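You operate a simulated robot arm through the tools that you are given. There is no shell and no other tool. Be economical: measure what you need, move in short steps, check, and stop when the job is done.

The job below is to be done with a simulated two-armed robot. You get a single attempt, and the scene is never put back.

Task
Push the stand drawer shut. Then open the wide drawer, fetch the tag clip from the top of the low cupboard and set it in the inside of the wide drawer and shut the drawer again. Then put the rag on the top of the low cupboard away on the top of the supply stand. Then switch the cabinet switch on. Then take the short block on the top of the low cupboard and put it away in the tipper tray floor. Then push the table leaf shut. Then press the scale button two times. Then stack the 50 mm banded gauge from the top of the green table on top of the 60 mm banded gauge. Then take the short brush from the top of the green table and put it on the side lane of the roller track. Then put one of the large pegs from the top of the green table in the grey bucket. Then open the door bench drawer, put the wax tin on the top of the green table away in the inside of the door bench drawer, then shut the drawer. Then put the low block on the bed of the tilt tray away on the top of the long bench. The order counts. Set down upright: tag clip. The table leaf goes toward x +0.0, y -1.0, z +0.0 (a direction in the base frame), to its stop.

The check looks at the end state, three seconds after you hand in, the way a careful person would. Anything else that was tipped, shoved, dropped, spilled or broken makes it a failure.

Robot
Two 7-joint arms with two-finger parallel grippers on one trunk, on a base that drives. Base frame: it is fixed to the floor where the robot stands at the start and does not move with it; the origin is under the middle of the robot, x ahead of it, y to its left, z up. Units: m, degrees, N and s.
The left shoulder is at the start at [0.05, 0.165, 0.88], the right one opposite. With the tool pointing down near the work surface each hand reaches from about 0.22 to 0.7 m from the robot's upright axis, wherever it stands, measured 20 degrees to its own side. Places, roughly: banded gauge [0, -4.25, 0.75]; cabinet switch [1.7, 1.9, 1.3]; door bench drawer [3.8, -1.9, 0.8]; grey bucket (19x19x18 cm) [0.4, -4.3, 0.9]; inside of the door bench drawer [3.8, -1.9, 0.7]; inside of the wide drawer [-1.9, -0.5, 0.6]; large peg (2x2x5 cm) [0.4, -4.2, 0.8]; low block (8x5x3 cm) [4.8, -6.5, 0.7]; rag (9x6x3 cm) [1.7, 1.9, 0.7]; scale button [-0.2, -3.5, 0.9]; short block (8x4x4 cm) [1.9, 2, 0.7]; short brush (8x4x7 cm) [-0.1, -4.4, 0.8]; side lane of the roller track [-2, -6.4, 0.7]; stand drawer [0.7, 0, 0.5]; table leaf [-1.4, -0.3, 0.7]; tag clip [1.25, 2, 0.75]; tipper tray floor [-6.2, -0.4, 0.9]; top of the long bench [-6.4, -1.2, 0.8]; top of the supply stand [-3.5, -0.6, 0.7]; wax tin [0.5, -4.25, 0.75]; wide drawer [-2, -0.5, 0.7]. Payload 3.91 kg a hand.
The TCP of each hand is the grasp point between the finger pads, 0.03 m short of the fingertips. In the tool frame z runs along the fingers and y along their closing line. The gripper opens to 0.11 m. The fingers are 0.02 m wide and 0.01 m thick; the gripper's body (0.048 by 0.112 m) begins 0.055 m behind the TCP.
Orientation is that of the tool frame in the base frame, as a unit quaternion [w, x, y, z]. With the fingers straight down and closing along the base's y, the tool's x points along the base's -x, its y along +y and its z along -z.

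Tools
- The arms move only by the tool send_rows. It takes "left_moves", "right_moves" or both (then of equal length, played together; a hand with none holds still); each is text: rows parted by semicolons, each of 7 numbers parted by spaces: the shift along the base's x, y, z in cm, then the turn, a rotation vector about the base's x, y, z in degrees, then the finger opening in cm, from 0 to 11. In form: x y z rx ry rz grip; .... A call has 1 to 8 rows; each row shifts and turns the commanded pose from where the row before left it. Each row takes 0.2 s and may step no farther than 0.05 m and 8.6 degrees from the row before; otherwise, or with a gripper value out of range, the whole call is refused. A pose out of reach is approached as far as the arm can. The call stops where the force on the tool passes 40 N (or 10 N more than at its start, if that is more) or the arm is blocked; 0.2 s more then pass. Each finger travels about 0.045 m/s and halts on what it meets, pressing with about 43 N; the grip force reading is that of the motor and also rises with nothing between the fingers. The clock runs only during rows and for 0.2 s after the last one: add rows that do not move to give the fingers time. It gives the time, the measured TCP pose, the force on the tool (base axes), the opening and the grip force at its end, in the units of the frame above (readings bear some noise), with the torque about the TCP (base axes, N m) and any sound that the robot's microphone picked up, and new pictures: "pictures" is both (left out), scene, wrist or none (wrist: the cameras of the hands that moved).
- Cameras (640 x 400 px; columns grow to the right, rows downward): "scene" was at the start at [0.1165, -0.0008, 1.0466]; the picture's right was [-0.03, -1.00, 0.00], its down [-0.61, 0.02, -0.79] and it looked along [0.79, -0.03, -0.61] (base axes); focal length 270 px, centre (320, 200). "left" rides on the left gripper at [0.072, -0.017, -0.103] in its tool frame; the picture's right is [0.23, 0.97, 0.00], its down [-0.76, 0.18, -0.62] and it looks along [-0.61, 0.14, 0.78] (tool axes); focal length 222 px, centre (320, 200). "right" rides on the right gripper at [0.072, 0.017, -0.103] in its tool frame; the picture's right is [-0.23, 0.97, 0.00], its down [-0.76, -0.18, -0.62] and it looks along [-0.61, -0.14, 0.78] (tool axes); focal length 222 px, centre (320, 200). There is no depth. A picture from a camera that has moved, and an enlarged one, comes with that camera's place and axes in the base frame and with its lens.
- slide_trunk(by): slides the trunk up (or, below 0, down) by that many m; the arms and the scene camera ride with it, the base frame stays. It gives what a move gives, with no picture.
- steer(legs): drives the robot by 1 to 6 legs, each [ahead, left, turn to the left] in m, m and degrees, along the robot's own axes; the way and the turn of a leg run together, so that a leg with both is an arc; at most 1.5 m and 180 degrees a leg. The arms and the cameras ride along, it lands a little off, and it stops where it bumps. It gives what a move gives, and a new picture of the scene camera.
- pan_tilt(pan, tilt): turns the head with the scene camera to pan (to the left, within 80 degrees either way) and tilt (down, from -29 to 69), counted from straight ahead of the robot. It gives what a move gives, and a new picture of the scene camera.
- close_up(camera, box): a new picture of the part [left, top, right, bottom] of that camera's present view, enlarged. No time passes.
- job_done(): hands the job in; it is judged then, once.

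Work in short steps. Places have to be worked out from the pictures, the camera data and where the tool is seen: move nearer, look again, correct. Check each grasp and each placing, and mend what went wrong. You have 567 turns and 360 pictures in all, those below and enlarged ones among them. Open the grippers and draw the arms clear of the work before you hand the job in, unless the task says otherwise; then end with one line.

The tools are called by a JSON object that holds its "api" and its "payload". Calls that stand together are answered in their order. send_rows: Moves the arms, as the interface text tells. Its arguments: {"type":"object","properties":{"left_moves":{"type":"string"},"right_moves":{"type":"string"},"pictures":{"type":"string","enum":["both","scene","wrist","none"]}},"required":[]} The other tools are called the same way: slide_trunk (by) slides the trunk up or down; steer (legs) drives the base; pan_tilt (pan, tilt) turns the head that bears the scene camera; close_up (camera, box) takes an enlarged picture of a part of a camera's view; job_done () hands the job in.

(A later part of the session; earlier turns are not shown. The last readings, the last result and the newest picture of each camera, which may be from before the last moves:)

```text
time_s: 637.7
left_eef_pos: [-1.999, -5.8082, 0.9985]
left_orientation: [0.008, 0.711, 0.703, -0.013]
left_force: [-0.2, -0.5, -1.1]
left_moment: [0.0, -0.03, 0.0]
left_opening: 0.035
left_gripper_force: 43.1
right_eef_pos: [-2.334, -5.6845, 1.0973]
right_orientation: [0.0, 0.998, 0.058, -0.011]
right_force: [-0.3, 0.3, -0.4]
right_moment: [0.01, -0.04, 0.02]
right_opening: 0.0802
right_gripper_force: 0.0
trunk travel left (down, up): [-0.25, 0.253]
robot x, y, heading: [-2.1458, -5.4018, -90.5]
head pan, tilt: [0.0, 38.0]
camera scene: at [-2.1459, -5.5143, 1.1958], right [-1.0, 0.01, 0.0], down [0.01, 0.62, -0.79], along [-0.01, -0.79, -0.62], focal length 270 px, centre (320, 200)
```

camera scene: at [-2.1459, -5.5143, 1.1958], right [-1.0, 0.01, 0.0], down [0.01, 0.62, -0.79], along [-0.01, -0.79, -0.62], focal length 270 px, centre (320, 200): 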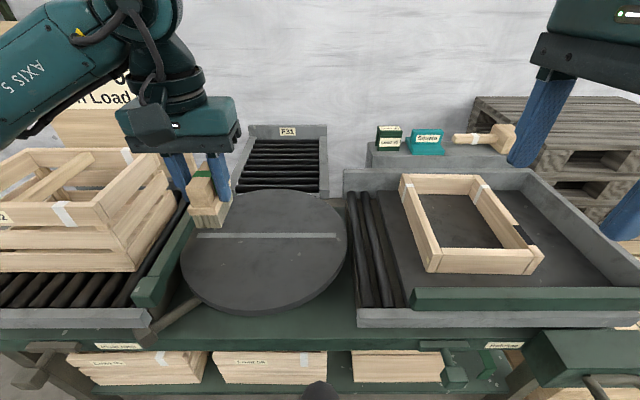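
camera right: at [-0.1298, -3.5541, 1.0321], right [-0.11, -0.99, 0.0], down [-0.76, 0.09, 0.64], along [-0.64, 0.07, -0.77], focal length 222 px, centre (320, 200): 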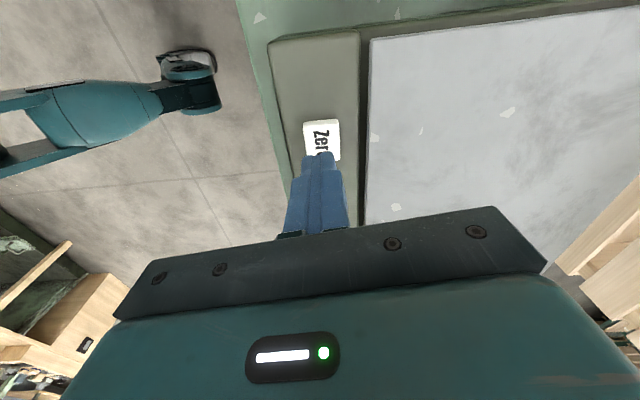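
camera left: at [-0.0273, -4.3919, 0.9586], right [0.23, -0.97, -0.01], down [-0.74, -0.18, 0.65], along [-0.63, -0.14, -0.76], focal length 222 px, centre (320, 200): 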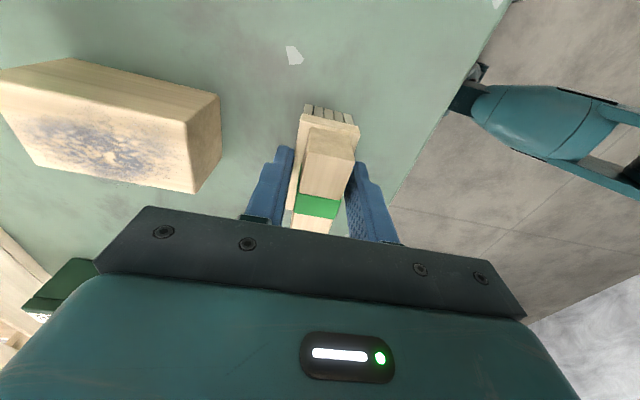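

The lane is y -6.19…-6.55 at x≈-2.02, too far for a vertical grip. I'll set the brush on the turntable's centre and regrasp it with a forward-tilted hand.

{"api": "send_rows", "payload": {"left_moves": "-1 -4 0 0 0 0 1; -1 -4 0 0 0 0 1; 0 -4 0 0 0 0 1", "pictures": "none"}}

{"api": "slide_trunk", "payload": {"by": -0.18}}

{"api": "send_rows", "payload": {"left_moves": "0 0 0 0 0 0 1", "pictures": "both"}}

```text
time_s: 638.5
left_eef_pos: [-2.0189, -5.9286, 1.0006]
left_orientation: [0.009, 0.712, 0.702, -0.014]
left_force: [0.6, 0.1, -1.6]
left_moment: [0.0, 0.03, -0.04]
left_opening: 0.0351
left_gripper_force: 42.9
right_eef_pos: [-2.3354, -5.6843, 1.0978]
right_orientation: [0.0, 0.998, 0.058, -0.011]
right_force: [-0.6, 0.0, -0.2]
right_moment: [-0.03, 0.02, 0.0]
right_opening: 0.0798
right_gripper_force: 0.1
trunk travel left (down, up): [-0.25, 0.253]
robot x, y, heading: [-2.1459, -5.3967, -90.4]
head pan, tilt: [0.0, 38.0]
```

```text
time_s: 640.5
left_eef_pos: [-2.0184, -5.9278, 0.8201]
left_orientation: [0.009, 0.711, 0.703, -0.013]
left_force: [0.0, 0.7, -0.8]
left_moment: [0.0, -0.04, -0.01]
left_opening: 0.0349
left_gripper_force: 43.0
right_eef_pos: [-2.3343, -5.6846, 0.9181]
right_orientation: [0.001, 0.998, 0.058, -0.011]
right_force: [-0.4, -0.2, -0.7]
right_moment: [0.04, -0.01, -0.01]
right_opening: 0.0801
right_gripper_force: 0.1
trunk travel left (down, up): [-0.07, 0.433]
robot x, y, heading: [-2.1445, -5.4045, -90.8]
head pan, tilt: [0.0, 38.0]
```

```text
time_s: 640.9
left_eef_pos: [-2.0181, -5.9284, 0.8197]
left_orientation: [0.008, 0.711, 0.703, -0.014]
left_force: [0.8, -0.1, -0.8]
left_moment: [0.01, 0.01, -0.01]
left_opening: 0.0347
left_gripper_force: 42.7
right_eef_pos: [-2.3346, -5.6856, 0.9174]
right_orientation: [0.001, 0.998, 0.058, -0.012]
right_force: [0.4, -0.5, 0.1]
right_moment: [-0.02, -0.03, 0.02]
right_opening: 0.08
right_gripper_force: 0.0
trunk travel left (down, up): [-0.07, 0.433]
robot x, y, heading: [-2.1432, -5.4015, -90.5]
head pan, tilt: [0.0, 38.0]
camera scene: at [-2.1457, -5.5142, 1.0158], right [-1.0, 0.01, 0.0], down [0.01, 0.62, -0.79], along [-0.01, -0.79, -0.62], focal length 270 px, centre (320, 200)
camera left: at [-2.0336, -5.8522, 0.9207], right [0.98, 0.22, -0.01], down [0.17, -0.74, 0.64], along [0.13, -0.63, -0.76], focal length 222 px, centre (320, 200)
```

scene: 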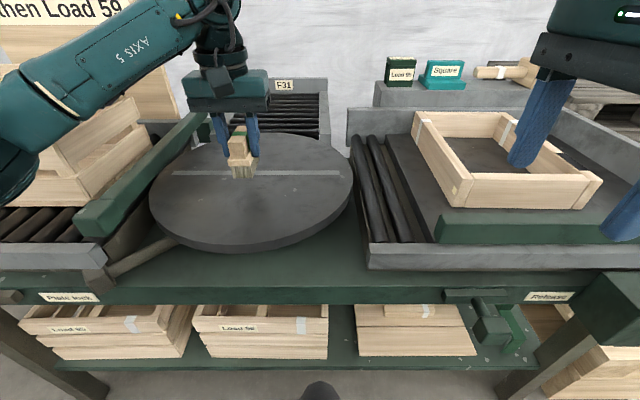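
left: 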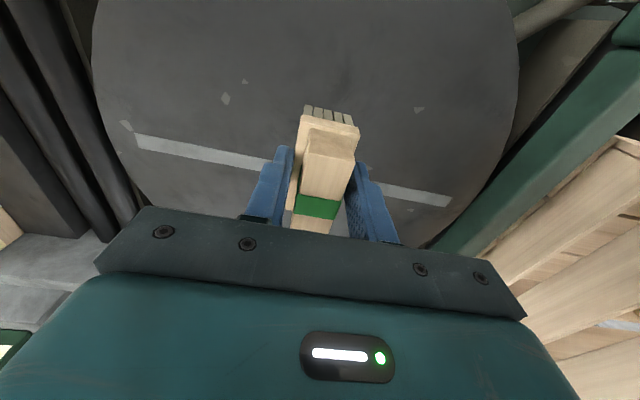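

The brush hovers above the turntable centre. I lower until contact.

{"api": "send_rows", "payload": {"left_moves": "0 0 -1 0 0 0 1; 0 0 -1 0 0 0 1; 0 0 -0.7 0 0 0 1; 0 0 -0.5 0 0 0 1; 0 0 -0.4 0 0 0 1; 0 0 -0.4 0 0 0 1; 0 0 -0.4 0 0 0 1", "pictures": "none"}}

```text
time_s: 642.5
left_eef_pos: [-2.019, -5.9276, 0.7773]
left_orientation: [0.01, 0.711, 0.703, -0.016]
left_force: [0.7, -0.7, 10.0]
left_moment: [0.23, -0.19, -0.04]
left_opening: 0.0349
left_gripper_force: 42.7
right_eef_pos: [-2.3337, -5.6844, 0.9176]
right_orientation: [0.0, 0.998, 0.058, -0.011]
right_force: [-0.2, 0.0, -0.6]
right_moment: [-0.02, -0.03, 0.0]
right_opening: 0.0801
right_gripper_force: 0.1
trunk travel left (down, up): [-0.07, 0.433]
robot x, y, heading: [-2.1454, -5.4021, -90.4]
head pan, tilt: [0.0, 38.0]
```

Contact at 10 N (turntable z≈0.72). I release and rise.

{"api": "send_rows", "payload": {"left_moves": "0 0 0 0 0 0 3.8; 0 0 0 0 0 0 5.5; 0 0 0 0 0 0 5.5; 0 0 1.5 0 0 0 5.5; 0 0 3 0 0 0 5.5; 0 0 4 0 0 0 5.5; 0 3 3 0 0 0 5.5; 0 4 2 0 0 0 5.5", "pictures": "both"}}

```text
time_s: 644.3
left_eef_pos: [-2.0185, -5.8579, 0.9101]
left_orientation: [0.008, 0.711, 0.703, -0.013]
left_force: [0.1, -0.2, -0.4]
left_moment: [-0.01, 0.01, -0.01]
left_opening: 0.055
left_gripper_force: 0.2
right_eef_pos: [-2.3337, -5.6838, 0.9181]
right_orientation: [0.0, 0.998, 0.058, -0.012]
right_force: [-0.3, 0.5, -0.4]
right_moment: [0.0, -0.01, -0.01]
right_opening: 0.0802
right_gripper_force: 0.0
trunk travel left (down, up): [-0.07, 0.433]
robot x, y, heading: [-2.1453, -5.3986, -90.6]
head pan, tilt: [0.0, 38.0]
camera scene: at [-2.1457, -5.5141, 1.0158], right [-1.0, 0.01, 0.0], down [0.01, 0.62, -0.79], along [-0.01, -0.79, -0.62], focal length 270 px, centre (320, 200)
camera left: at [-2.0346, -5.7813, 1.0114], right [0.98, 0.22, -0.01], down [0.17, -0.74, 0.64], along [0.13, -0.63, -0.76], focal length 222 px, centre (320, 200)
```

scene: 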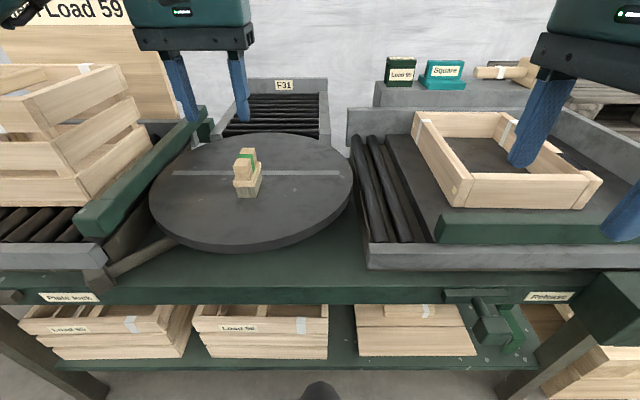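
left: 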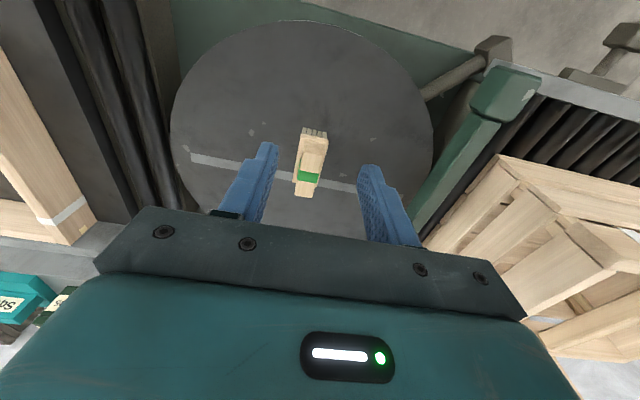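

The brush stands upright on the turntable. I back the left hand a little and pitch it 60° forward.

{"api": "send_rows", "payload": {"left_moves": "0 3 0 -8.5 0 0 5.5; 0 3 0 -8.5 0 0 5.5; 0 2 0 -8.5 0 0 5.5; 0 1 0 -8.5 0 0 5.5; 0 0 0 -8.5 0 0 5.5; 0 0 0 -8.5 0 0 5.5; 0 0 0 -8.5 0 0 5.5; 0 0 0 0 0 0 5.5", "pictures": "both"}}

```text
time_s: 646.1
left_eef_pos: [-2.0184, -5.7673, 0.9102]
left_orientation: [0.361, 0.612, 0.604, -0.361]
left_force: [-0.3, 0.1, 0.3]
left_moment: [0.0, 0.02, -0.01]
left_opening: 0.0551
left_gripper_force: 0.1
right_eef_pos: [-2.3343, -5.6845, 0.9179]
right_orientation: [0.001, 0.998, 0.058, -0.012]
right_force: [0.2, 0.4, -0.2]
right_moment: [0.0, 0.04, -0.02]
right_opening: 0.08
right_gripper_force: 0.1
trunk travel left (down, up): [-0.07, 0.433]
robot x, y, heading: [-2.1442, -5.4027, -90.5]
head pan, tilt: [0.0, 38.0]
camera scene: at [-2.1457, -5.5141, 1.0158], right [-1.0, 0.01, 0.0], down [0.01, 0.62, -0.79], along [-0.01, -0.79, -0.62], focal length 270 px, centre (320, 200)
camera left: at [-2.0337, -5.6422, 0.8961], right [0.98, 0.1, -0.19], down [0.17, 0.18, 0.97], along [0.13, -0.98, 0.16], focal length 222 px, centre (320, 200)
```

scene: 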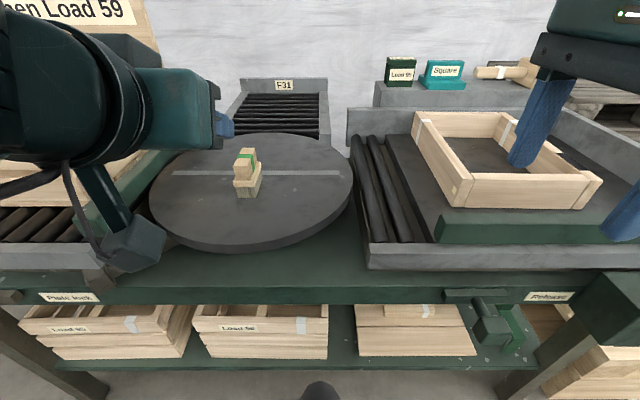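
left: 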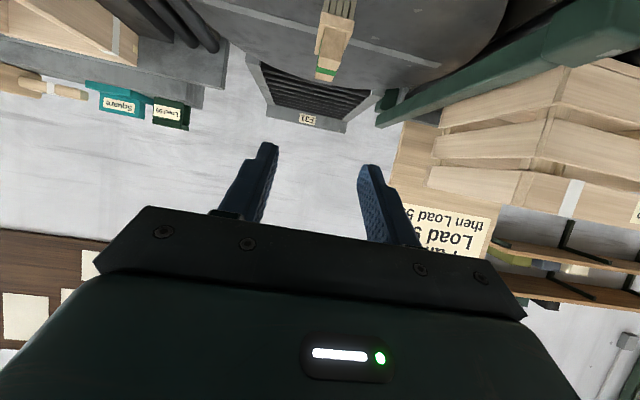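

Pitch is 61°. I go to the pre-grasp position behind the brush.

{"api": "send_rows", "payload": {"left_moves": "0 -1 -3.5 0 0 0 5.5; 0 -2.5 -3.5 0 0 0 5.5; 0 -3 -3.5 0 0 0 5.5; 0 0 0 0 0 0 5.5", "pictures": "both"}}

```text
time_s: 647.1
left_eef_pos: [-2.0215, -5.8361, 0.8088]
left_orientation: [0.36, 0.613, 0.604, -0.36]
left_force: [0.0, 0.4, -0.3]
left_moment: [0.0, -0.01, -0.03]
left_opening: 0.0549
left_gripper_force: 0.0
left hand out of reach, approached as far as the arm can: row 1
right_eef_pos: [-2.3335, -5.6845, 0.9185]
right_orientation: [0.001, 0.998, 0.059, -0.011]
right_force: [-0.2, 0.4, 0.5]
right_moment: [-0.04, -0.01, -0.02]
right_opening: 0.0799
right_gripper_force: 0.0
trunk travel left (down, up): [-0.07, 0.433]
robot x, y, heading: [-2.1467, -5.4007, -90.4]
head pan, tilt: [0.0, 38.0]
camera scene: at [-2.1457, -5.5141, 1.0158], right [-1.0, 0.01, 0.0], down [0.01, 0.62, -0.79], along [-0.01, -0.79, -0.62], focal length 270 px, centre (320, 200)
camera left: at [-2.0362, -5.7114, 0.7949], right [0.98, 0.1, -0.19], down [0.17, 0.18, 0.97], along [0.13, -0.98, 0.16], focal length 222 px, centre (320, 200)
```

scene: 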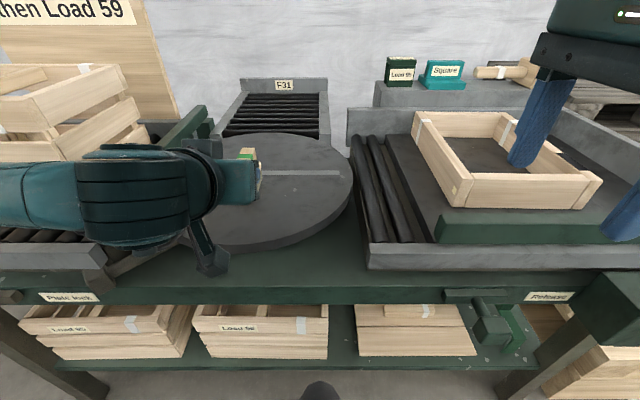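
left: 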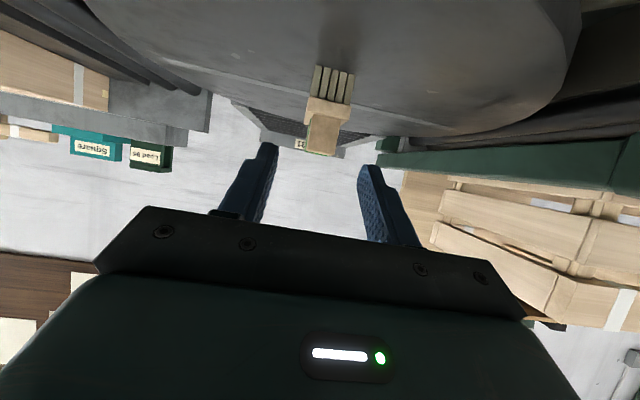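

The brush is centred between the fingers. I advance along the tool axis.

{"api": "send_rows", "payload": {"left_moves": "0.2 -2.2 -1.25 0 0 0 5.5; 0 -2.2 -1.25 0 0 0 5.5; 0 -2.2 -1.25 0 0 0 5.5; 0 -1.5 -1 0 0 0 5.5", "pictures": "wrist"}}

```text
time_s: 648.1
left_eef_pos: [-2.0203, -5.9201, 0.7605]
left_orientation: [0.36, 0.613, 0.604, -0.361]
left_force: [0.1, -1.0, -1.1]
left_moment: [-0.04, 0.02, 0.02]
left_opening: 0.0552
left_gripper_force: 0.1
right_eef_pos: [-2.335, -5.6847, 0.9181]
right_orientation: [0.001, 0.998, 0.059, -0.011]
right_force: [-0.1, -0.4, 0.1]
right_moment: [0.02, 0.0, 0.0]
right_opening: 0.0798
right_gripper_force: 0.0
trunk travel left (down, up): [-0.07, 0.433]
robot x, y, heading: [-2.1471, -5.3998, -90.4]
head pan, tilt: [0.0, 38.0]
camera left: at [-2.0341, -5.7928, 0.7471], right [0.98, 0.1, -0.19], down [0.17, 0.18, 0.97], along [0.13, -0.98, 0.16], focal length 222 px, centre (320, 200)
```

left: 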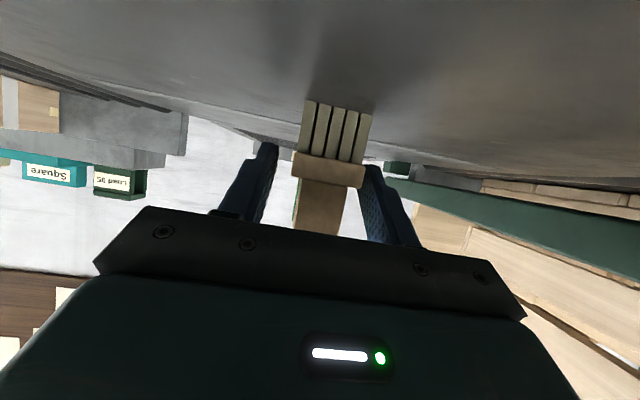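

Fingers straddle the plate and handle. I centre 0.4 cm, close and lift.

{"api": "send_rows", "payload": {"left_moves": "0.4 0 0 0 0 0 5; 0 0 0 0 0 0 3; 0 0 0 0 0 0 1; 0 0 0 0 0 0 1; 0 0 0 0 0 0 1; 0 0 1.5 0 0 0 1; 0 0 2 0 0 0 1", "pictures": "both"}}

```text
time_s: 649.7
left_eef_pos: [-2.0154, -5.9155, 0.7955]
left_orientation: [0.36, 0.613, 0.604, -0.361]
left_force: [0.2, 0.6, -1.5]
left_moment: [0.0, 0.01, 0.0]
left_opening: 0.0354
left_gripper_force: 43.0
right_eef_pos: [-2.3342, -5.6853, 0.9168]
right_orientation: [0.001, 0.998, 0.057, -0.01]
right_force: [0.1, -0.2, 0.2]
right_moment: [0.01, 0.02, -0.03]
right_opening: 0.0799
right_gripper_force: 0.0
trunk travel left (down, up): [-0.07, 0.433]
robot x, y, heading: [-2.1471, -5.3991, -90.7]
head pan, tilt: [0.0, 38.0]
camera scene: at [-2.1457, -5.5142, 1.0157], right [-1.0, 0.01, 0.0], down [0.01, 0.62, -0.79], along [-0.01, -0.79, -0.62], focal length 270 px, centre (320, 200)
camera left: at [-2.0306, -5.7919, 0.7826], right [0.98, 0.1, -0.19], down [0.17, 0.18, 0.97], along [0.13, -0.98, 0.16], focal length 222 px, centre (320, 200)
```

scene: 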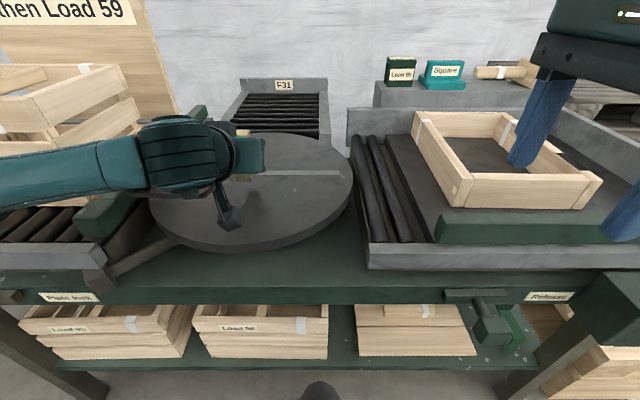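
left: 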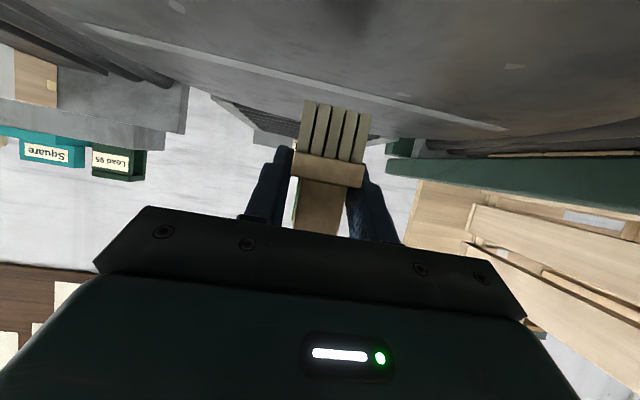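

The brush is held level by the tilted hand. I extend it forward into the side lane.

{"api": "send_rows", "payload": {"left_moves": "0 -3 1 0 0 0 1; 0 -4.5 0.5 0 0 0 1; 0 -4.5 0 0 0 0 1; 0 -4.5 0 0 0 0 1; 0 -4.5 0 0 0 0 1; 0 -4.5 0 0 0 0 1; 0 -4.5 0 0 0 0 1; 0 -4 0 0 0 0 1", "pictures": "both"}}

```text
time_s: 651.5
left_eef_pos: [-2.0159, -6.2205, 0.8112]
left_orientation: [0.36, 0.614, 0.602, -0.361]
left_force: [0.0, 0.3, -0.6]
left_moment: [0.02, -0.04, 0.03]
left_opening: 0.035
left_gripper_force: 43.4
left hand out of reach, approached as far as the arm can: row 8
right_eef_pos: [-2.3347, -5.6839, 0.9175]
right_orientation: [0.001, 0.998, 0.058, -0.01]
right_force: [-0.8, -0.1, 0.5]
right_moment: [0.0, -0.07, 0.01]
right_opening: 0.0798
right_gripper_force: 0.0
trunk travel left (down, up): [-0.07, 0.433]
robot x, y, heading: [-2.1465, -5.3975, -91.0]
head pan, tilt: [0.0, 38.0]
camera scene: at [-2.1463, -5.5141, 1.0158], right [-1.0, 0.01, 0.0], down [0.01, 0.62, -0.79], along [-0.01, -0.79, -0.62], focal length 270 px, centre (320, 200)
camera left: at [-2.0321, -6.0947, 0.7966], right [0.98, 0.09, -0.19], down [0.17, 0.18, 0.97], along [0.13, -0.98, 0.16], focal length 222 px, centre (320, 200)
```

scene: 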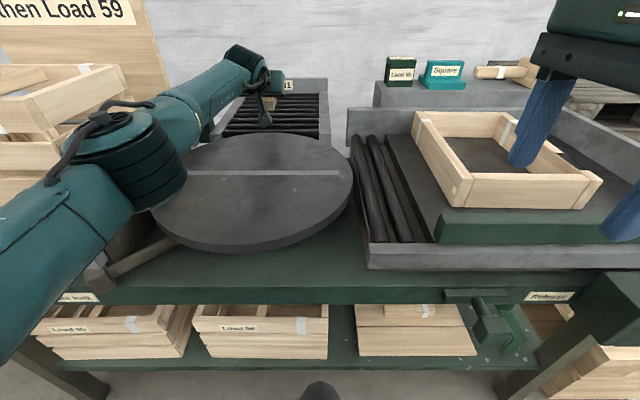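
left: 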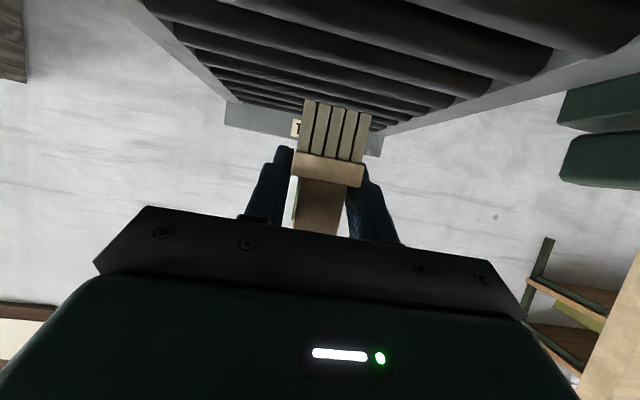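

It needs ~6 cm more. I nudge the base forward.

{"api": "steer", "payload": {"legs": [[0.07, 0, 0]]}}

{"api": "send_rows", "payload": {"left_moves": "0 0 -1 0 0 0 1; 0 0 -1 0 0 0 1", "pictures": "wrist"}}

```text
time_s: 652.5
left_eef_pos: [-2.0152, -6.2902, 0.8103]
left_orientation: [0.359, 0.614, 0.604, -0.36]
left_force: [0.2, 0.2, -2.0]
left_moment: [0.06, 0.0, -0.02]
left_opening: 0.0352
left_gripper_force: 42.9
right_eef_pos: [-2.3343, -5.7553, 0.916]
right_orientation: [0.001, 0.998, 0.058, -0.012]
right_force: [0.1, 0.4, -0.5]
right_moment: [-0.01, -0.03, 0.01]
right_opening: 0.0802
right_gripper_force: 0.0
trunk travel left (down, up): [-0.07, 0.433]
robot x, y, heading: [-2.1461, -5.4703, -90.3]
head pan, tilt: [0.0, 38.0]
camera scene: at [-2.1463, -5.5839, 1.0158], right [-1.0, 0.01, 0.0], down [0.01, 0.62, -0.79], along [-0.01, -0.79, -0.62], focal length 270 px, centre (320, 200)
```

scene: 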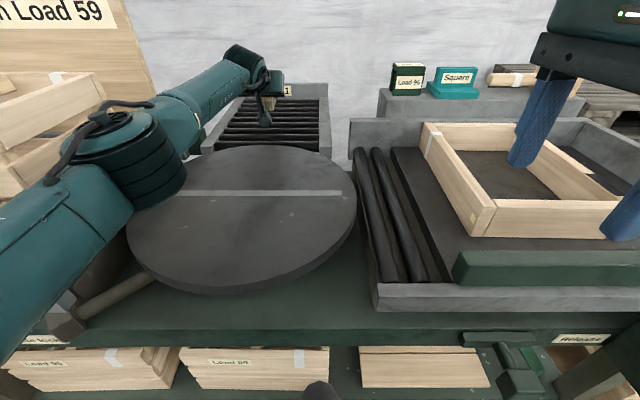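

```text
time_s: 653.1
left_eef_pos: [-2.0161, -6.2896, 0.7911]
left_orientation: [0.361, 0.613, 0.603, -0.361]
left_force: [0.1, 0.1, -0.7]
left_moment: [0.01, -0.01, 0.04]
left_opening: 0.0352
left_gripper_force: 42.9
right_eef_pos: [-2.3336, -5.7541, 0.9177]
right_orientation: [0.001, 0.998, 0.058, -0.011]
right_force: [-0.2, 0.0, 0.9]
right_moment: [0.01, 0.01, -0.01]
right_opening: 0.0802
right_gripper_force: 0.1
trunk travel left (down, up): [-0.07, 0.433]
robot x, y, heading: [-2.1454, -5.4728, -90.5]
head pan, tilt: [0.0, 38.0]
camera left: at [-2.0312, -6.1649, 0.7764], right [0.98, 0.1, -0.19], down [0.17, 0.18, 0.97], along [0.13, -0.98, 0.16], focal length 222 px, centre (320, 200)
```

left: 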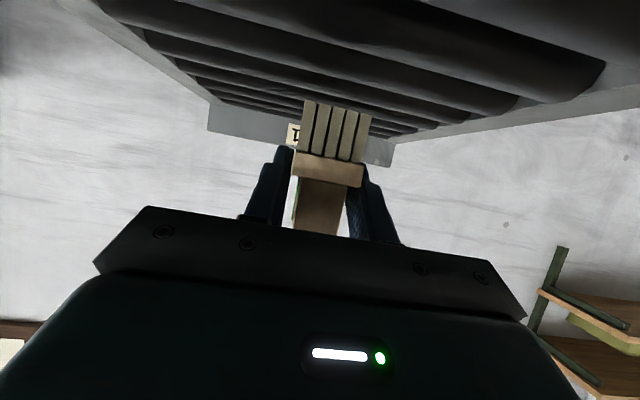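

Inside the lane. I lower in small steps to the rollers.

{"api": "send_rows", "payload": {"left_moves": "0 0 -0.8 0 0 0 1; 0 0 -0.6 0 0 0 1; 0 0 -0.5 0 0 0 1; 0 0 -0.4 0 0 0 1; 0 0 -0.4 0 0 0 1; 0 0 -0.4 0 0 0 1", "pictures": "none"}}

```text
time_s: 654.5
left_eef_pos: [-2.015, -6.2907, 0.7609]
left_orientation: [0.36, 0.613, 0.604, -0.361]
left_force: [0.7, -0.1, 2.4]
left_moment: [-0.15, 0.07, 0.01]
left_opening: 0.0353
left_gripper_force: 43.0
right_eef_pos: [-2.3348, -5.7541, 0.918]
right_orientation: [0.001, 0.998, 0.059, -0.011]
right_force: [0.2, 0.2, -0.3]
right_moment: [0.0, 0.01, -0.01]
right_opening: 0.0802
right_gripper_force: 0.0
trunk travel left (down, up): [-0.07, 0.433]
robot x, y, heading: [-2.1429, -5.4692, -90.6]
head pan, tilt: [0.0, 38.0]
```

Contact begins (2.4 N, rollers at z≈0.72). I lower 0.2 cm more, release and retract along the tool axis.

{"api": "send_rows", "payload": {"left_moves": "0 0 -0.2 0 0 0 1; 0 0 0 0 0 0 3.8; 0 0 0 0 0 0 5.5; 0 0 0 0 0 0 5.5; 0 1.7 1 0 0 0 5.5; 0 3.4 2 0 0 0 5.5; 0 3.4 2 0 0 0 5.5; 0 3.4 2 0 0 0 5.5", "pictures": "both"}}

```text
time_s: 656.3
left_eef_pos: [-2.016, -6.1698, 0.8289]
left_orientation: [0.361, 0.612, 0.604, -0.36]
left_force: [-0.8, -0.2, 0.2]
left_moment: [-0.02, -0.03, -0.01]
left_opening: 0.0549
left_gripper_force: 0.1
right_eef_pos: [-2.3347, -5.7539, 0.9179]
right_orientation: [0.001, 0.998, 0.059, -0.012]
right_force: [0.5, 1.2, 0.2]
right_moment: [0.0, 0.0, 0.03]
right_opening: 0.0799
right_gripper_force: 0.1
trunk travel left (down, up): [-0.07, 0.433]
robot x, y, heading: [-2.1474, -5.4675, -90.5]
head pan, tilt: [0.0, 38.0]
camera scene: at [-2.1463, -5.5838, 1.0158], right [-1.0, 0.01, 0.0], down [0.01, 0.62, -0.79], along [-0.01, -0.79, -0.62], focal length 270 px, centre (320, 200)
camera left: at [-2.032, -6.0451, 0.8145], right [0.98, 0.1, -0.19], down [0.17, 0.18, 0.97], along [0.13, -0.98, 0.16], focal length 222 px, centre (320, 200)
```

scene: 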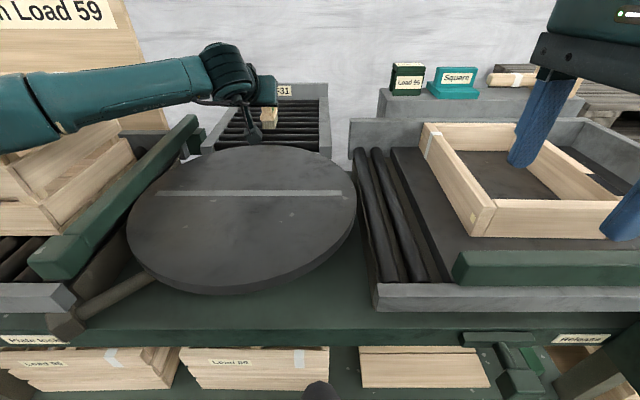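
left: 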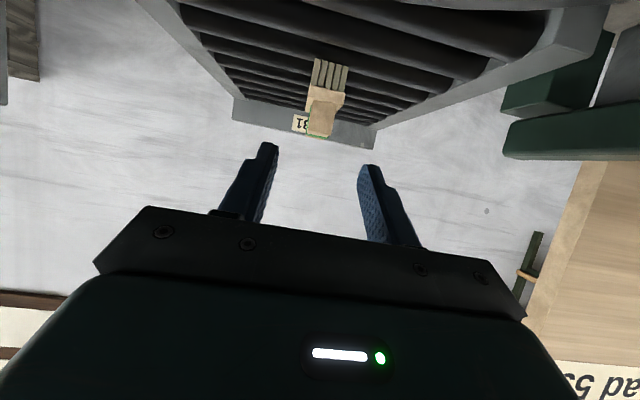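

The brush stands in the side lane. I raise the trunk, then back away and level the hand.

{"api": "slide_trunk", "payload": {"by": 0.2}}

{"api": "steer", "payload": {"legs": [[-0.4, 0, 0]]}}

{"api": "close_up", "payload": {"camera": "scene", "box": [180, 80, 372, 200]}}

{"api": "send_rows", "payload": {"left_moves": "0 3 0 8.5 0 0 6; 0 3 0 8.5 0 0 6; 0 3 0 8.5 0 0 6; 0 3 0 8.5 0 0 6; 0 3 0 8.5 0 0 6; 0 2 0 8.5 0 0 6; 0 0 0 8.5 0 0 6", "pictures": "none"}}

```text
time_s: 658.5
left_eef_pos: [-2.0169, -6.1713, 1.0283]
left_orientation: [0.36, 0.613, 0.604, -0.361]
left_force: [-0.5, -1.0, -0.7]
left_moment: [0.01, -0.03, -0.01]
left_opening: 0.055
left_gripper_force: 0.1
right_eef_pos: [-2.3361, -5.7541, 1.1178]
right_orientation: [0.001, 0.998, 0.059, -0.012]
right_force: [0.1, 0.2, 0.0]
right_moment: [0.03, -0.02, 0.02]
right_opening: 0.0801
right_gripper_force: 0.1
trunk travel left (down, up): [-0.27, 0.233]
robot x, y, heading: [-2.1454, -5.4748, -90.4]
head pan, tilt: [0.0, 38.0]
```

```text
time_s: 661.0
left_eef_pos: [-2.0136, -5.769, 1.0284]
left_orientation: [0.359, 0.613, 0.604, -0.361]
left_force: [0.0, 0.2, 0.3]
left_moment: [0.0, 0.02, 0.04]
left_opening: 0.0549
left_gripper_force: 0.0
right_eef_pos: [-2.3311, -5.3536, 1.1167]
right_orientation: [0.0, 0.998, 0.058, -0.011]
right_force: [-0.3, -0.2, 0.4]
right_moment: [-0.01, 0.04, 0.01]
right_opening: 0.0801
right_gripper_force: 0.0
trunk travel left (down, up): [-0.27, 0.233]
robot x, y, heading: [-2.1422, -5.0683, -90.5]
head pan, tilt: [0.0, 38.0]
camera scene: at [-2.1427, -5.1818, 1.2158], right [-1.0, 0.01, 0.0], down [0.01, 0.62, -0.79], along [-0.01, -0.79, -0.62], focal length 270 px, centre (320, 200)
```

scene: 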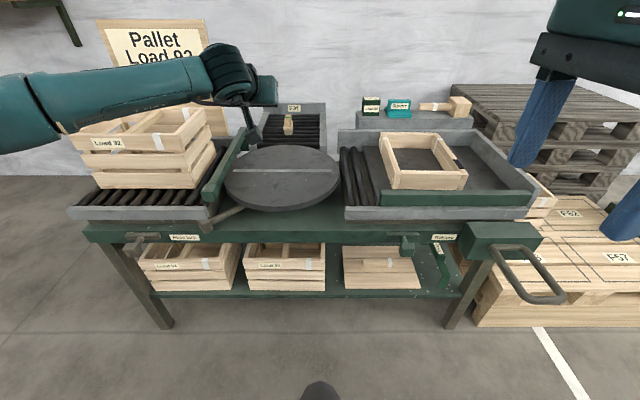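

```text
3.33 times, centred on (276, 140) of scene
camera zoom: at [-2.1427, -5.1818, 1.2158], right [-1.0, 0.01, 0.0], down [0.01, 0.62, -0.79], along [-0.01, -0.79, -0.62], focal length 901 px, centre (467, 400)
```

zoom: 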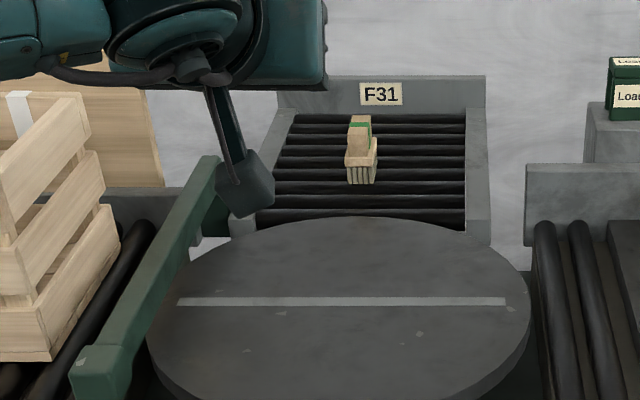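

```text
time_s: 662.6
left_eef_pos: [-2.0138, -5.5993, 1.0281]
left_orientation: [0.009, 0.71, 0.704, -0.012]
left_force: [-1.4, 0.8, -0.4]
left_moment: [0.02, -0.02, 0.02]
left_opening: 0.0597
left_gripper_force: 0.0
right_eef_pos: [-2.3315, -5.3541, 1.117]
right_orientation: [0.0, 0.998, 0.058, -0.011]
right_force: [-0.1, -0.2, 0.1]
right_moment: [0.01, -0.04, -0.01]
right_opening: 0.0799
right_gripper_force: 0.0
trunk travel left (down, up): [-0.27, 0.233]
robot x, y, heading: [-2.1456, -5.0671, -90.6]
head pan, tilt: [0.0, 38.0]
```

The brush stands fine in the lane. Now I return to the green table's south side for a large peg.

{"api": "steer", "payload": {"legs": [[0, 0, 179], [0, -1.2, 0], [0, -1.15, 0]]}}

{"api": "steer", "payload": {"legs": [[0.2, 0, 0]]}}

{"api": "pan_tilt", "payload": {"pan": -10, "tilt": 42}}

```text
time_s: 681.5
left_eef_pos: [0.1041, -4.6205, 1.0277]
left_orientation: [0.014, -0.689, 0.724, 0.008]
left_force: [0.3, 0.3, 0.2]
left_moment: [-0.01, 0.01, -0.02]
left_opening: 0.0598
left_gripper_force: 0.0
right_eef_pos: [0.4115, -4.878, 1.1175]
right_orientation: [0.012, -0.039, 0.999, 0.0]
right_force: [-0.2, 0.2, -0.8]
right_moment: [0.01, 0.0, 0.03]
right_opening: 0.08
right_gripper_force: 0.1
trunk travel left (down, up): [-0.27, 0.233]
robot x, y, heading: [0.2154, -5.1575, 87.4]
head pan, tilt: [0.0, 38.0]
camera scene: at [0.2194, -5.0378, 1.2158], right [1.0, -0.05, 0.0], down [-0.03, -0.61, -0.79], along [0.04, 0.79, -0.62], focal length 270 px, centre (320, 200)
```

scene: 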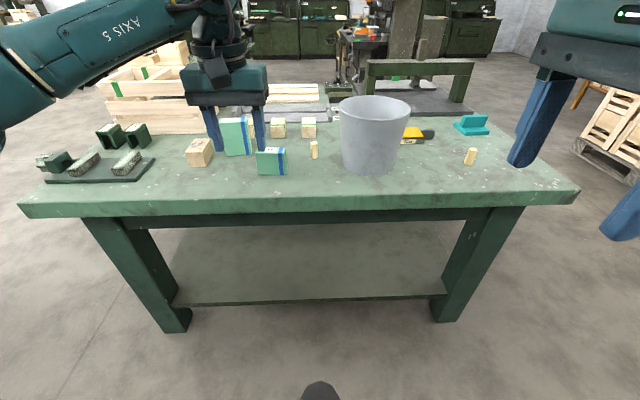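

```text
time_s: 683.1
left_eef_pos: [0.1145, -4.4197, 1.029]
left_orientation: [0.014, -0.689, 0.725, 0.008]
left_force: [-0.6, 0.6, -0.4]
left_moment: [0.0, -0.01, -0.01]
left_opening: 0.0601
left_gripper_force: 0.1
right_eef_pos: [0.4218, -4.6796, 1.1166]
right_orientation: [0.012, -0.039, 0.999, 0.0]
right_force: [0.6, -0.4, 0.1]
right_moment: [0.03, 0.02, 0.01]
right_opening: 0.0799
right_gripper_force: 0.0
trunk travel left (down, up): [-0.27, 0.233]
robot x, y, heading: [0.2234, -4.9561, 86.9]
head pan, tilt: [0.0, 38.0]
camera scene: at [0.2289, -4.8376, 1.2157], right [1.0, -0.05, 0.0], down [-0.03, -0.62, -0.79], along [0.04, 0.79, -0.62], focal length 270 px, centre (320, 200)
```

scene: 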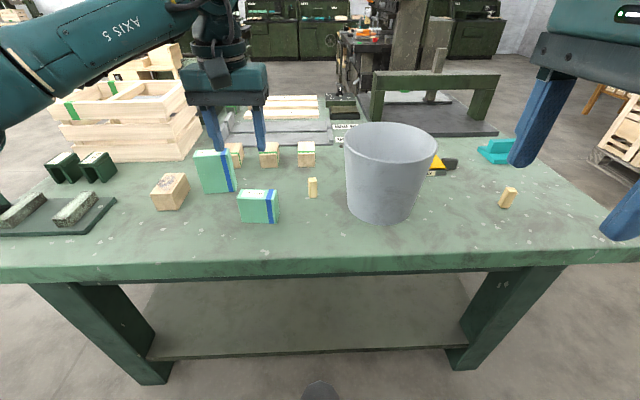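

```text
time_s: 683.8
left_eef_pos: [0.1149, -4.4198, 1.0287]
left_orientation: [0.013, -0.689, 0.725, 0.007]
left_force: [0.7, 0.5, 0.0]
left_moment: [0.0, -0.03, -0.02]
left_opening: 0.06
left_gripper_force: 0.0
right_eef_pos: [0.424, -4.6797, 1.1175]
right_orientation: [0.012, -0.039, 0.999, 0.0]
right_force: [0.5, -0.3, 0.6]
right_moment: [0.02, -0.02, -0.04]
right_opening: 0.0802
right_gripper_force: 0.0
trunk travel left (down, up): [-0.27, 0.233]
robot x, y, heading: [0.2253, -4.9575, 87.3]
head pan, tilt: [-10.0, 42.0]
camera scene: at [0.2432, -4.8427, 1.2099], right [0.98, -0.22, 0.0], down [-0.15, -0.65, -0.74], along [0.16, 0.72, -0.67], focal length 270 px, centre (320, 200)
```

scene: 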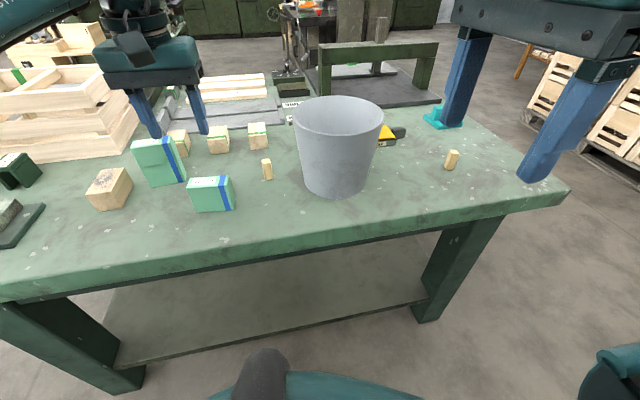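

I zoom in on the pegs to compare sizes.

{"api": "close_up", "payload": {"camera": "scene", "box": [240, 130, 304, 190]}}

{"api": "close_up", "payload": {"camera": "scene", "box": [380, 100, 476, 190]}}

```text
6.67 times, centred on (272, 160) of scene
camera zoom: at [0.2432, -4.8427, 1.2099], right [0.98, -0.22, 0.0], down [-0.15, -0.65, -0.74], along [0.16, 0.72, -0.67], focal length 1802 px, centre (640, 467)
```

zoom: 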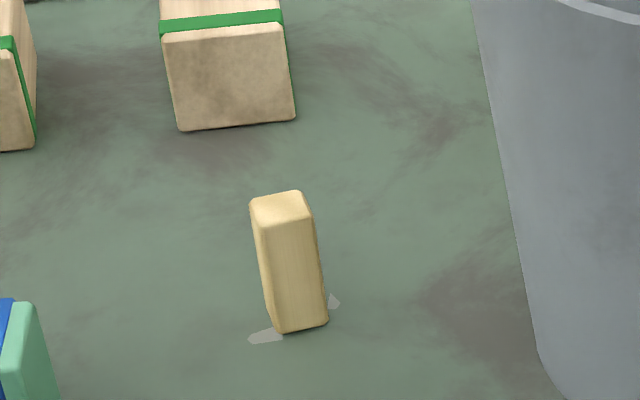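

```text
4.44 times, centred on (428, 145) of scene
camera zoom: at [0.2432, -4.8427, 1.2099], right [0.98, -0.22, 0.0], down [-0.15, -0.65, -0.74], along [0.16, 0.72, -0.67], focal length 1201 px, centre (-160, 444)
```

zoom: 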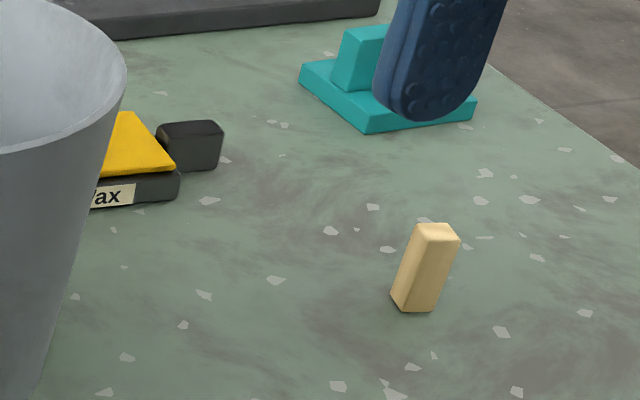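

All pegs are equal and the yellow item is the "Wax" tin. I'll take the peg at (0.235, -4.296) with the right hand; the bucket centre is about (0.39, -4.35). I retract the left hand and reposition.

{"api": "send_rows", "payload": {"left_moves": "0 -4 1 0 0 0 6; 0 -4 1 0 0 0 6; 0 -4 1 0 0 0 6; 0 -4 1 0 0 0 6; 0 0 0 0 0 0 6", "right_moves": "-2 4 0 0 0 0 6; -2 4 0 0 0 0 6; 0 4 0 0 0 0 6; 0 4 0 0 0 0 6; 0 0 0 0 0 0 6", "pictures": "none"}}

{"api": "steer", "payload": {"legs": [[0.12, 0.13, 2.7]]}}

{"api": "send_rows", "payload": {"right_moves": "0 0 0 0 0 0 6", "pictures": "wrist"}}

```text
time_s: 685.0
left_eef_pos: [0.1148, -4.5799, 1.0694]
left_orientation: [0.013, -0.689, 0.725, 0.008]
left_force: [0.7, 0.4, 0.5]
left_moment: [0.04, -0.03, -0.01]
left_opening: 0.0601
left_gripper_force: 0.1
right_eef_pos: [0.383, -4.5169, 1.1159]
right_orientation: [0.011, -0.038, 0.999, 0.0]
right_force: [-0.3, -0.2, -0.8]
right_moment: [-0.03, 0.0, 0.0]
right_opening: 0.06
right_gripper_force: 0.1
trunk travel left (down, up): [-0.27, 0.233]
robot x, y, heading: [0.2231, -4.958, 87.3]
head pan, tilt: [-10.0, 42.0]
```

```text
time_s: 686.5
left_eef_pos: [-0.0281, -4.4618, 1.0684]
left_orientation: [0.013, -0.705, 0.709, 0.008]
left_force: [-0.5, -1.1, 0.3]
left_moment: [-0.02, -0.01, 0.02]
left_opening: 0.0599
left_gripper_force: 0.2
right_eef_pos: [0.2378, -4.3879, 1.116]
right_orientation: [0.011, -0.062, 0.998, 0.001]
right_force: [-0.4, 0.4, 0.1]
right_moment: [-0.01, 0.01, 0.03]
right_opening: 0.0599
right_gripper_force: 0.0
trunk travel left (down, up): [-0.27, 0.233]
robot x, y, heading: [0.0943, -4.8346, 89.5]
head pan, tilt: [-10.0, 42.0]
camera scene: at [0.1127, -4.7182, 1.2098], right [0.98, -0.18, 0.0], down [-0.12, -0.66, -0.74], along [0.13, 0.73, -0.67], focal length 270 px, centre (320, 200)
```

scene: 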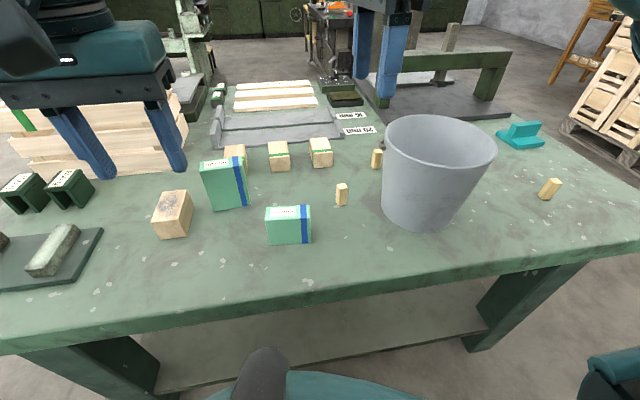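

```text
time_s: 686.9
left_eef_pos: [-0.0279, -4.4609, 1.0683]
left_orientation: [0.013, -0.706, 0.708, 0.008]
left_force: [-0.8, -0.8, -0.8]
left_moment: [-0.01, 0.02, -0.01]
left_opening: 0.06
left_gripper_force: 0.0
right_eef_pos: [0.2374, -4.3879, 1.1163]
right_orientation: [0.011, -0.062, 0.998, 0.0]
right_force: [0.3, -0.4, -0.3]
right_moment: [0.0, 0.04, 0.05]
right_opening: 0.06
right_gripper_force: 0.1
trunk travel left (down, up): [-0.27, 0.233]
robot x, y, heading: [0.0979, -4.8339, 89.9]
head pan, tilt: [-10.0, 42.0]
camera right: at [0.1604, -4.3809, 1.2179], right [0.11, 0.99, 0.0], down [0.76, -0.08, 0.64], along [0.64, -0.06, -0.77], focal length 222 px, centre (320, 200)
```

right: 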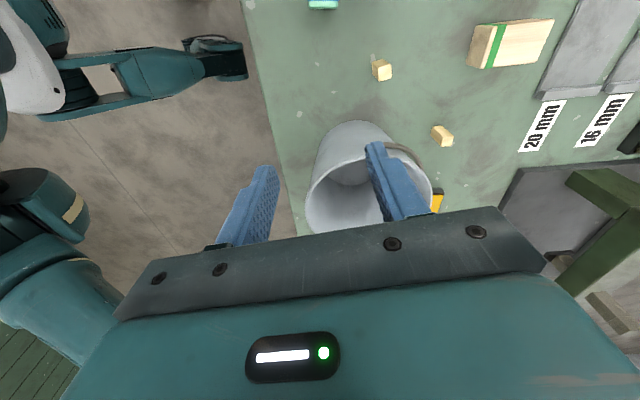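

To keep the elbow away from the bucket I'll use the left hand instead. I retract the right hand and shift the robot east.

{"api": "send_rows", "payload": {"right_moves": "2 -4 0 0 0 0 6; 2 -4 0 0 0 0 6; 0 -4 0 0 0 0 6; 0 -4 0 0 0 0 6", "pictures": "none"}}

{"api": "steer", "payload": {"legs": [[0, -0.28, 0]]}}

{"api": "send_rows", "payload": {"left_moves": "-0.5 4 -1 0 0 0 6; -0.5 4 -1 0 0 0 6; -0.5 4 -1 0 0 0 6; 0 3 -1 0 0 0 6", "pictures": "wrist"}}

```text
time_s: 687.9
left_eef_pos: [-0.0274, -4.4611, 1.0687]
left_orientation: [0.014, -0.706, 0.708, 0.009]
left_force: [0.5, 0.3, -0.6]
left_moment: [-0.01, 0.01, -0.03]
left_opening: 0.06
left_gripper_force: 0.1
right_eef_pos: [0.2784, -4.5492, 1.1167]
right_orientation: [0.011, -0.061, 0.998, 0.001]
right_force: [0.0, -0.8, -0.1]
right_moment: [0.03, 0.03, 0.0]
right_opening: 0.0601
right_gripper_force: 0.0
trunk travel left (down, up): [-0.27, 0.233]
robot x, y, heading: [0.0978, -4.8303, 90.1]
head pan, tilt: [-10.0, 42.0]
```

```text
time_s: 689.9
left_eef_pos: [0.2535, -4.4614, 1.0693]
left_orientation: [0.013, -0.706, 0.708, 0.01]
left_force: [0.2, -0.2, 0.7]
left_moment: [-0.02, 0.06, 0.0]
left_opening: 0.0601
left_gripper_force: 0.0
right_eef_pos: [0.5587, -4.5491, 1.1157]
right_orientation: [0.012, -0.062, 0.998, 0.001]
right_force: [0.4, 0.4, -0.8]
right_moment: [0.0, -0.01, 0.01]
right_opening: 0.06
right_gripper_force: 0.1
trunk travel left (down, up): [-0.27, 0.233]
robot x, y, heading: [0.3811, -4.8348, 89.9]
head pan, tilt: [-10.0, 42.0]
camera scene: at [0.3949, -4.7189, 1.2098], right [0.98, -0.17, 0.0], down [-0.12, -0.66, -0.74], along [0.13, 0.73, -0.67], focal length 270 px, centre (320, 200)
```

scene: 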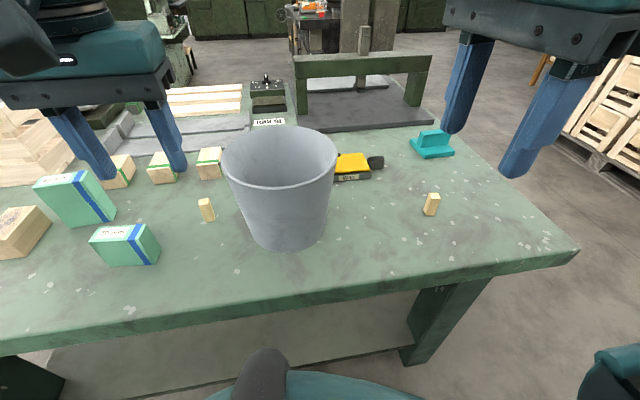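

```text
time_s: 690.9
left_eef_pos: [0.2397, -4.3108, 1.0289]
left_orientation: [0.012, -0.706, 0.708, 0.009]
left_force: [0.2, 0.7, -0.3]
left_moment: [0.0, -0.03, 0.0]
left_opening: 0.0599
left_gripper_force: 0.1
right_eef_pos: [0.5592, -4.5478, 1.1159]
right_orientation: [0.011, -0.062, 0.998, 0.001]
right_force: [-0.7, 0.4, 0.3]
right_moment: [0.01, -0.02, -0.02]
right_opening: 0.0599
right_gripper_force: 0.0
trunk travel left (down, up): [-0.27, 0.233]
robot x, y, heading: [0.3802, -4.8354, 90.0]
head pan, tilt: [-10.0, 42.0]
camera left: at [0.256, -4.3867, 1.1294], right [-0.97, -0.22, -0.01], down [-0.18, 0.74, 0.65], along [-0.13, 0.63, -0.76], focal length 222 px, centre (320, 200)
```

left: 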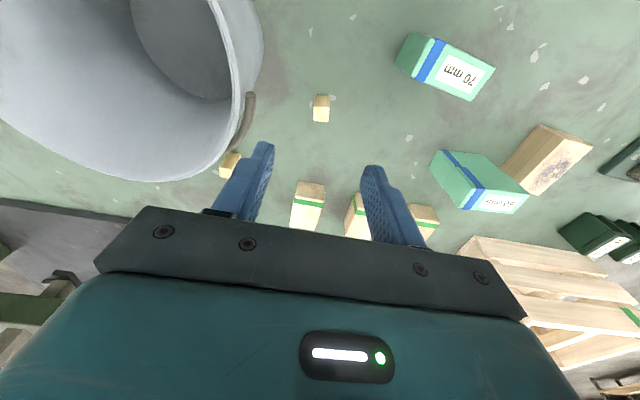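

The bucket is too close for this peg, so I choose the isolated one at about (0.697, -4.352) with the right hand. I retract the left and shift east.

{"api": "send_rows", "payload": {"left_moves": "0 -4 2 0 0 0 6; 0 -4 2 0 0 0 6; 0 -4 2 0 0 0 6; 0 -4 2 0 0 0 6", "pictures": "none"}}

{"api": "steer", "payload": {"legs": [[0, -0.19, 0]]}}

{"api": "send_rows", "payload": {"right_moves": "-1 4 -2 0 0 0 6; -1 4 -2 0 0 0 6; -1 4 -2 0 0 0 6; -0.5 4 -2 0 0 0 6", "pictures": "wrist"}}

```text
time_s: 691.9
left_eef_pos: [0.239, -4.4723, 1.1087]
left_orientation: [0.014, -0.706, 0.708, 0.007]
left_force: [-0.2, 0.4, -0.2]
left_moment: [0.01, 0.0, 0.0]
left_opening: 0.0603
left_gripper_force: 0.0
right_eef_pos: [0.5581, -4.5492, 1.1166]
right_orientation: [0.011, -0.063, 0.998, 0.001]
right_force: [1.0, 0.3, -0.7]
right_moment: [-0.02, 0.03, 0.0]
right_opening: 0.0601
right_gripper_force: 0.1
trunk travel left (down, up): [-0.27, 0.233]
robot x, y, heading: [0.3779, -4.834, 90.0]
head pan, tilt: [-10.0, 42.0]
```

```text
time_s: 693.4
left_eef_pos: [0.4297, -4.471, 1.1084]
left_orientation: [0.013, -0.706, 0.708, 0.009]
left_force: [0.7, 0.4, 1.0]
left_moment: [-0.03, 0.02, 0.01]
left_opening: 0.06
left_gripper_force: 0.0
right_eef_pos: [0.7493, -4.5479, 1.1166]
right_orientation: [0.011, -0.063, 0.998, 0.001]
right_force: [0.9, 0.0, -0.1]
right_moment: [0.02, 0.05, -0.01]
right_opening: 0.0601
right_gripper_force: 0.0
trunk travel left (down, up): [-0.27, 0.233]
robot x, y, heading: [0.5697, -4.8345, 89.8]
head pan, tilt: [-10.0, 42.0]
camera scene: at [0.5848, -4.719, 1.2098], right [0.98, -0.17, 0.0], down [-0.12, -0.66, -0.74], along [0.13, 0.73, -0.67], focal length 270 px, centre (320, 200)
```

scene: 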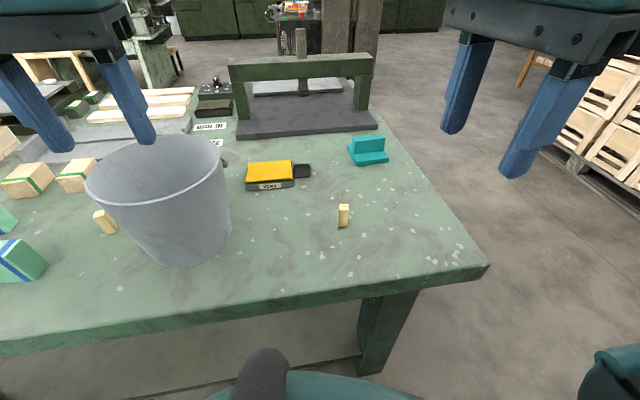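

```text
time_s: 694.4
left_eef_pos: [0.4286, -4.4714, 1.1084]
left_orientation: [0.013, -0.707, 0.708, 0.007]
left_force: [0.6, 0.0, -0.3]
left_moment: [-0.02, 0.0, 0.02]
left_opening: 0.0598
left_gripper_force: 0.1
right_eef_pos: [0.7147, -4.3877, 1.0351]
right_orientation: [0.012, -0.063, 0.998, 0.001]
right_force: [0.5, -0.1, 0.3]
right_moment: [-0.04, -0.05, -0.02]
right_opening: 0.06
right_gripper_force: 0.1
trunk travel left (down, up): [-0.27, 0.233]
robot x, y, heading: [0.5643, -4.8342, 89.9]
head pan, tilt: [-10.0, 42.0]
camera right: at [0.6369, -4.3806, 1.1374], right [0.1, 0.99, 0.01], down [0.76, -0.08, 0.64], along [0.64, -0.06, -0.77], focal length 222 px, centre (320, 200)
```

right: 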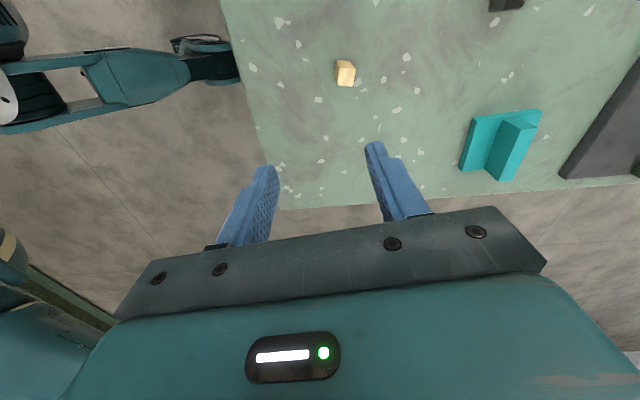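

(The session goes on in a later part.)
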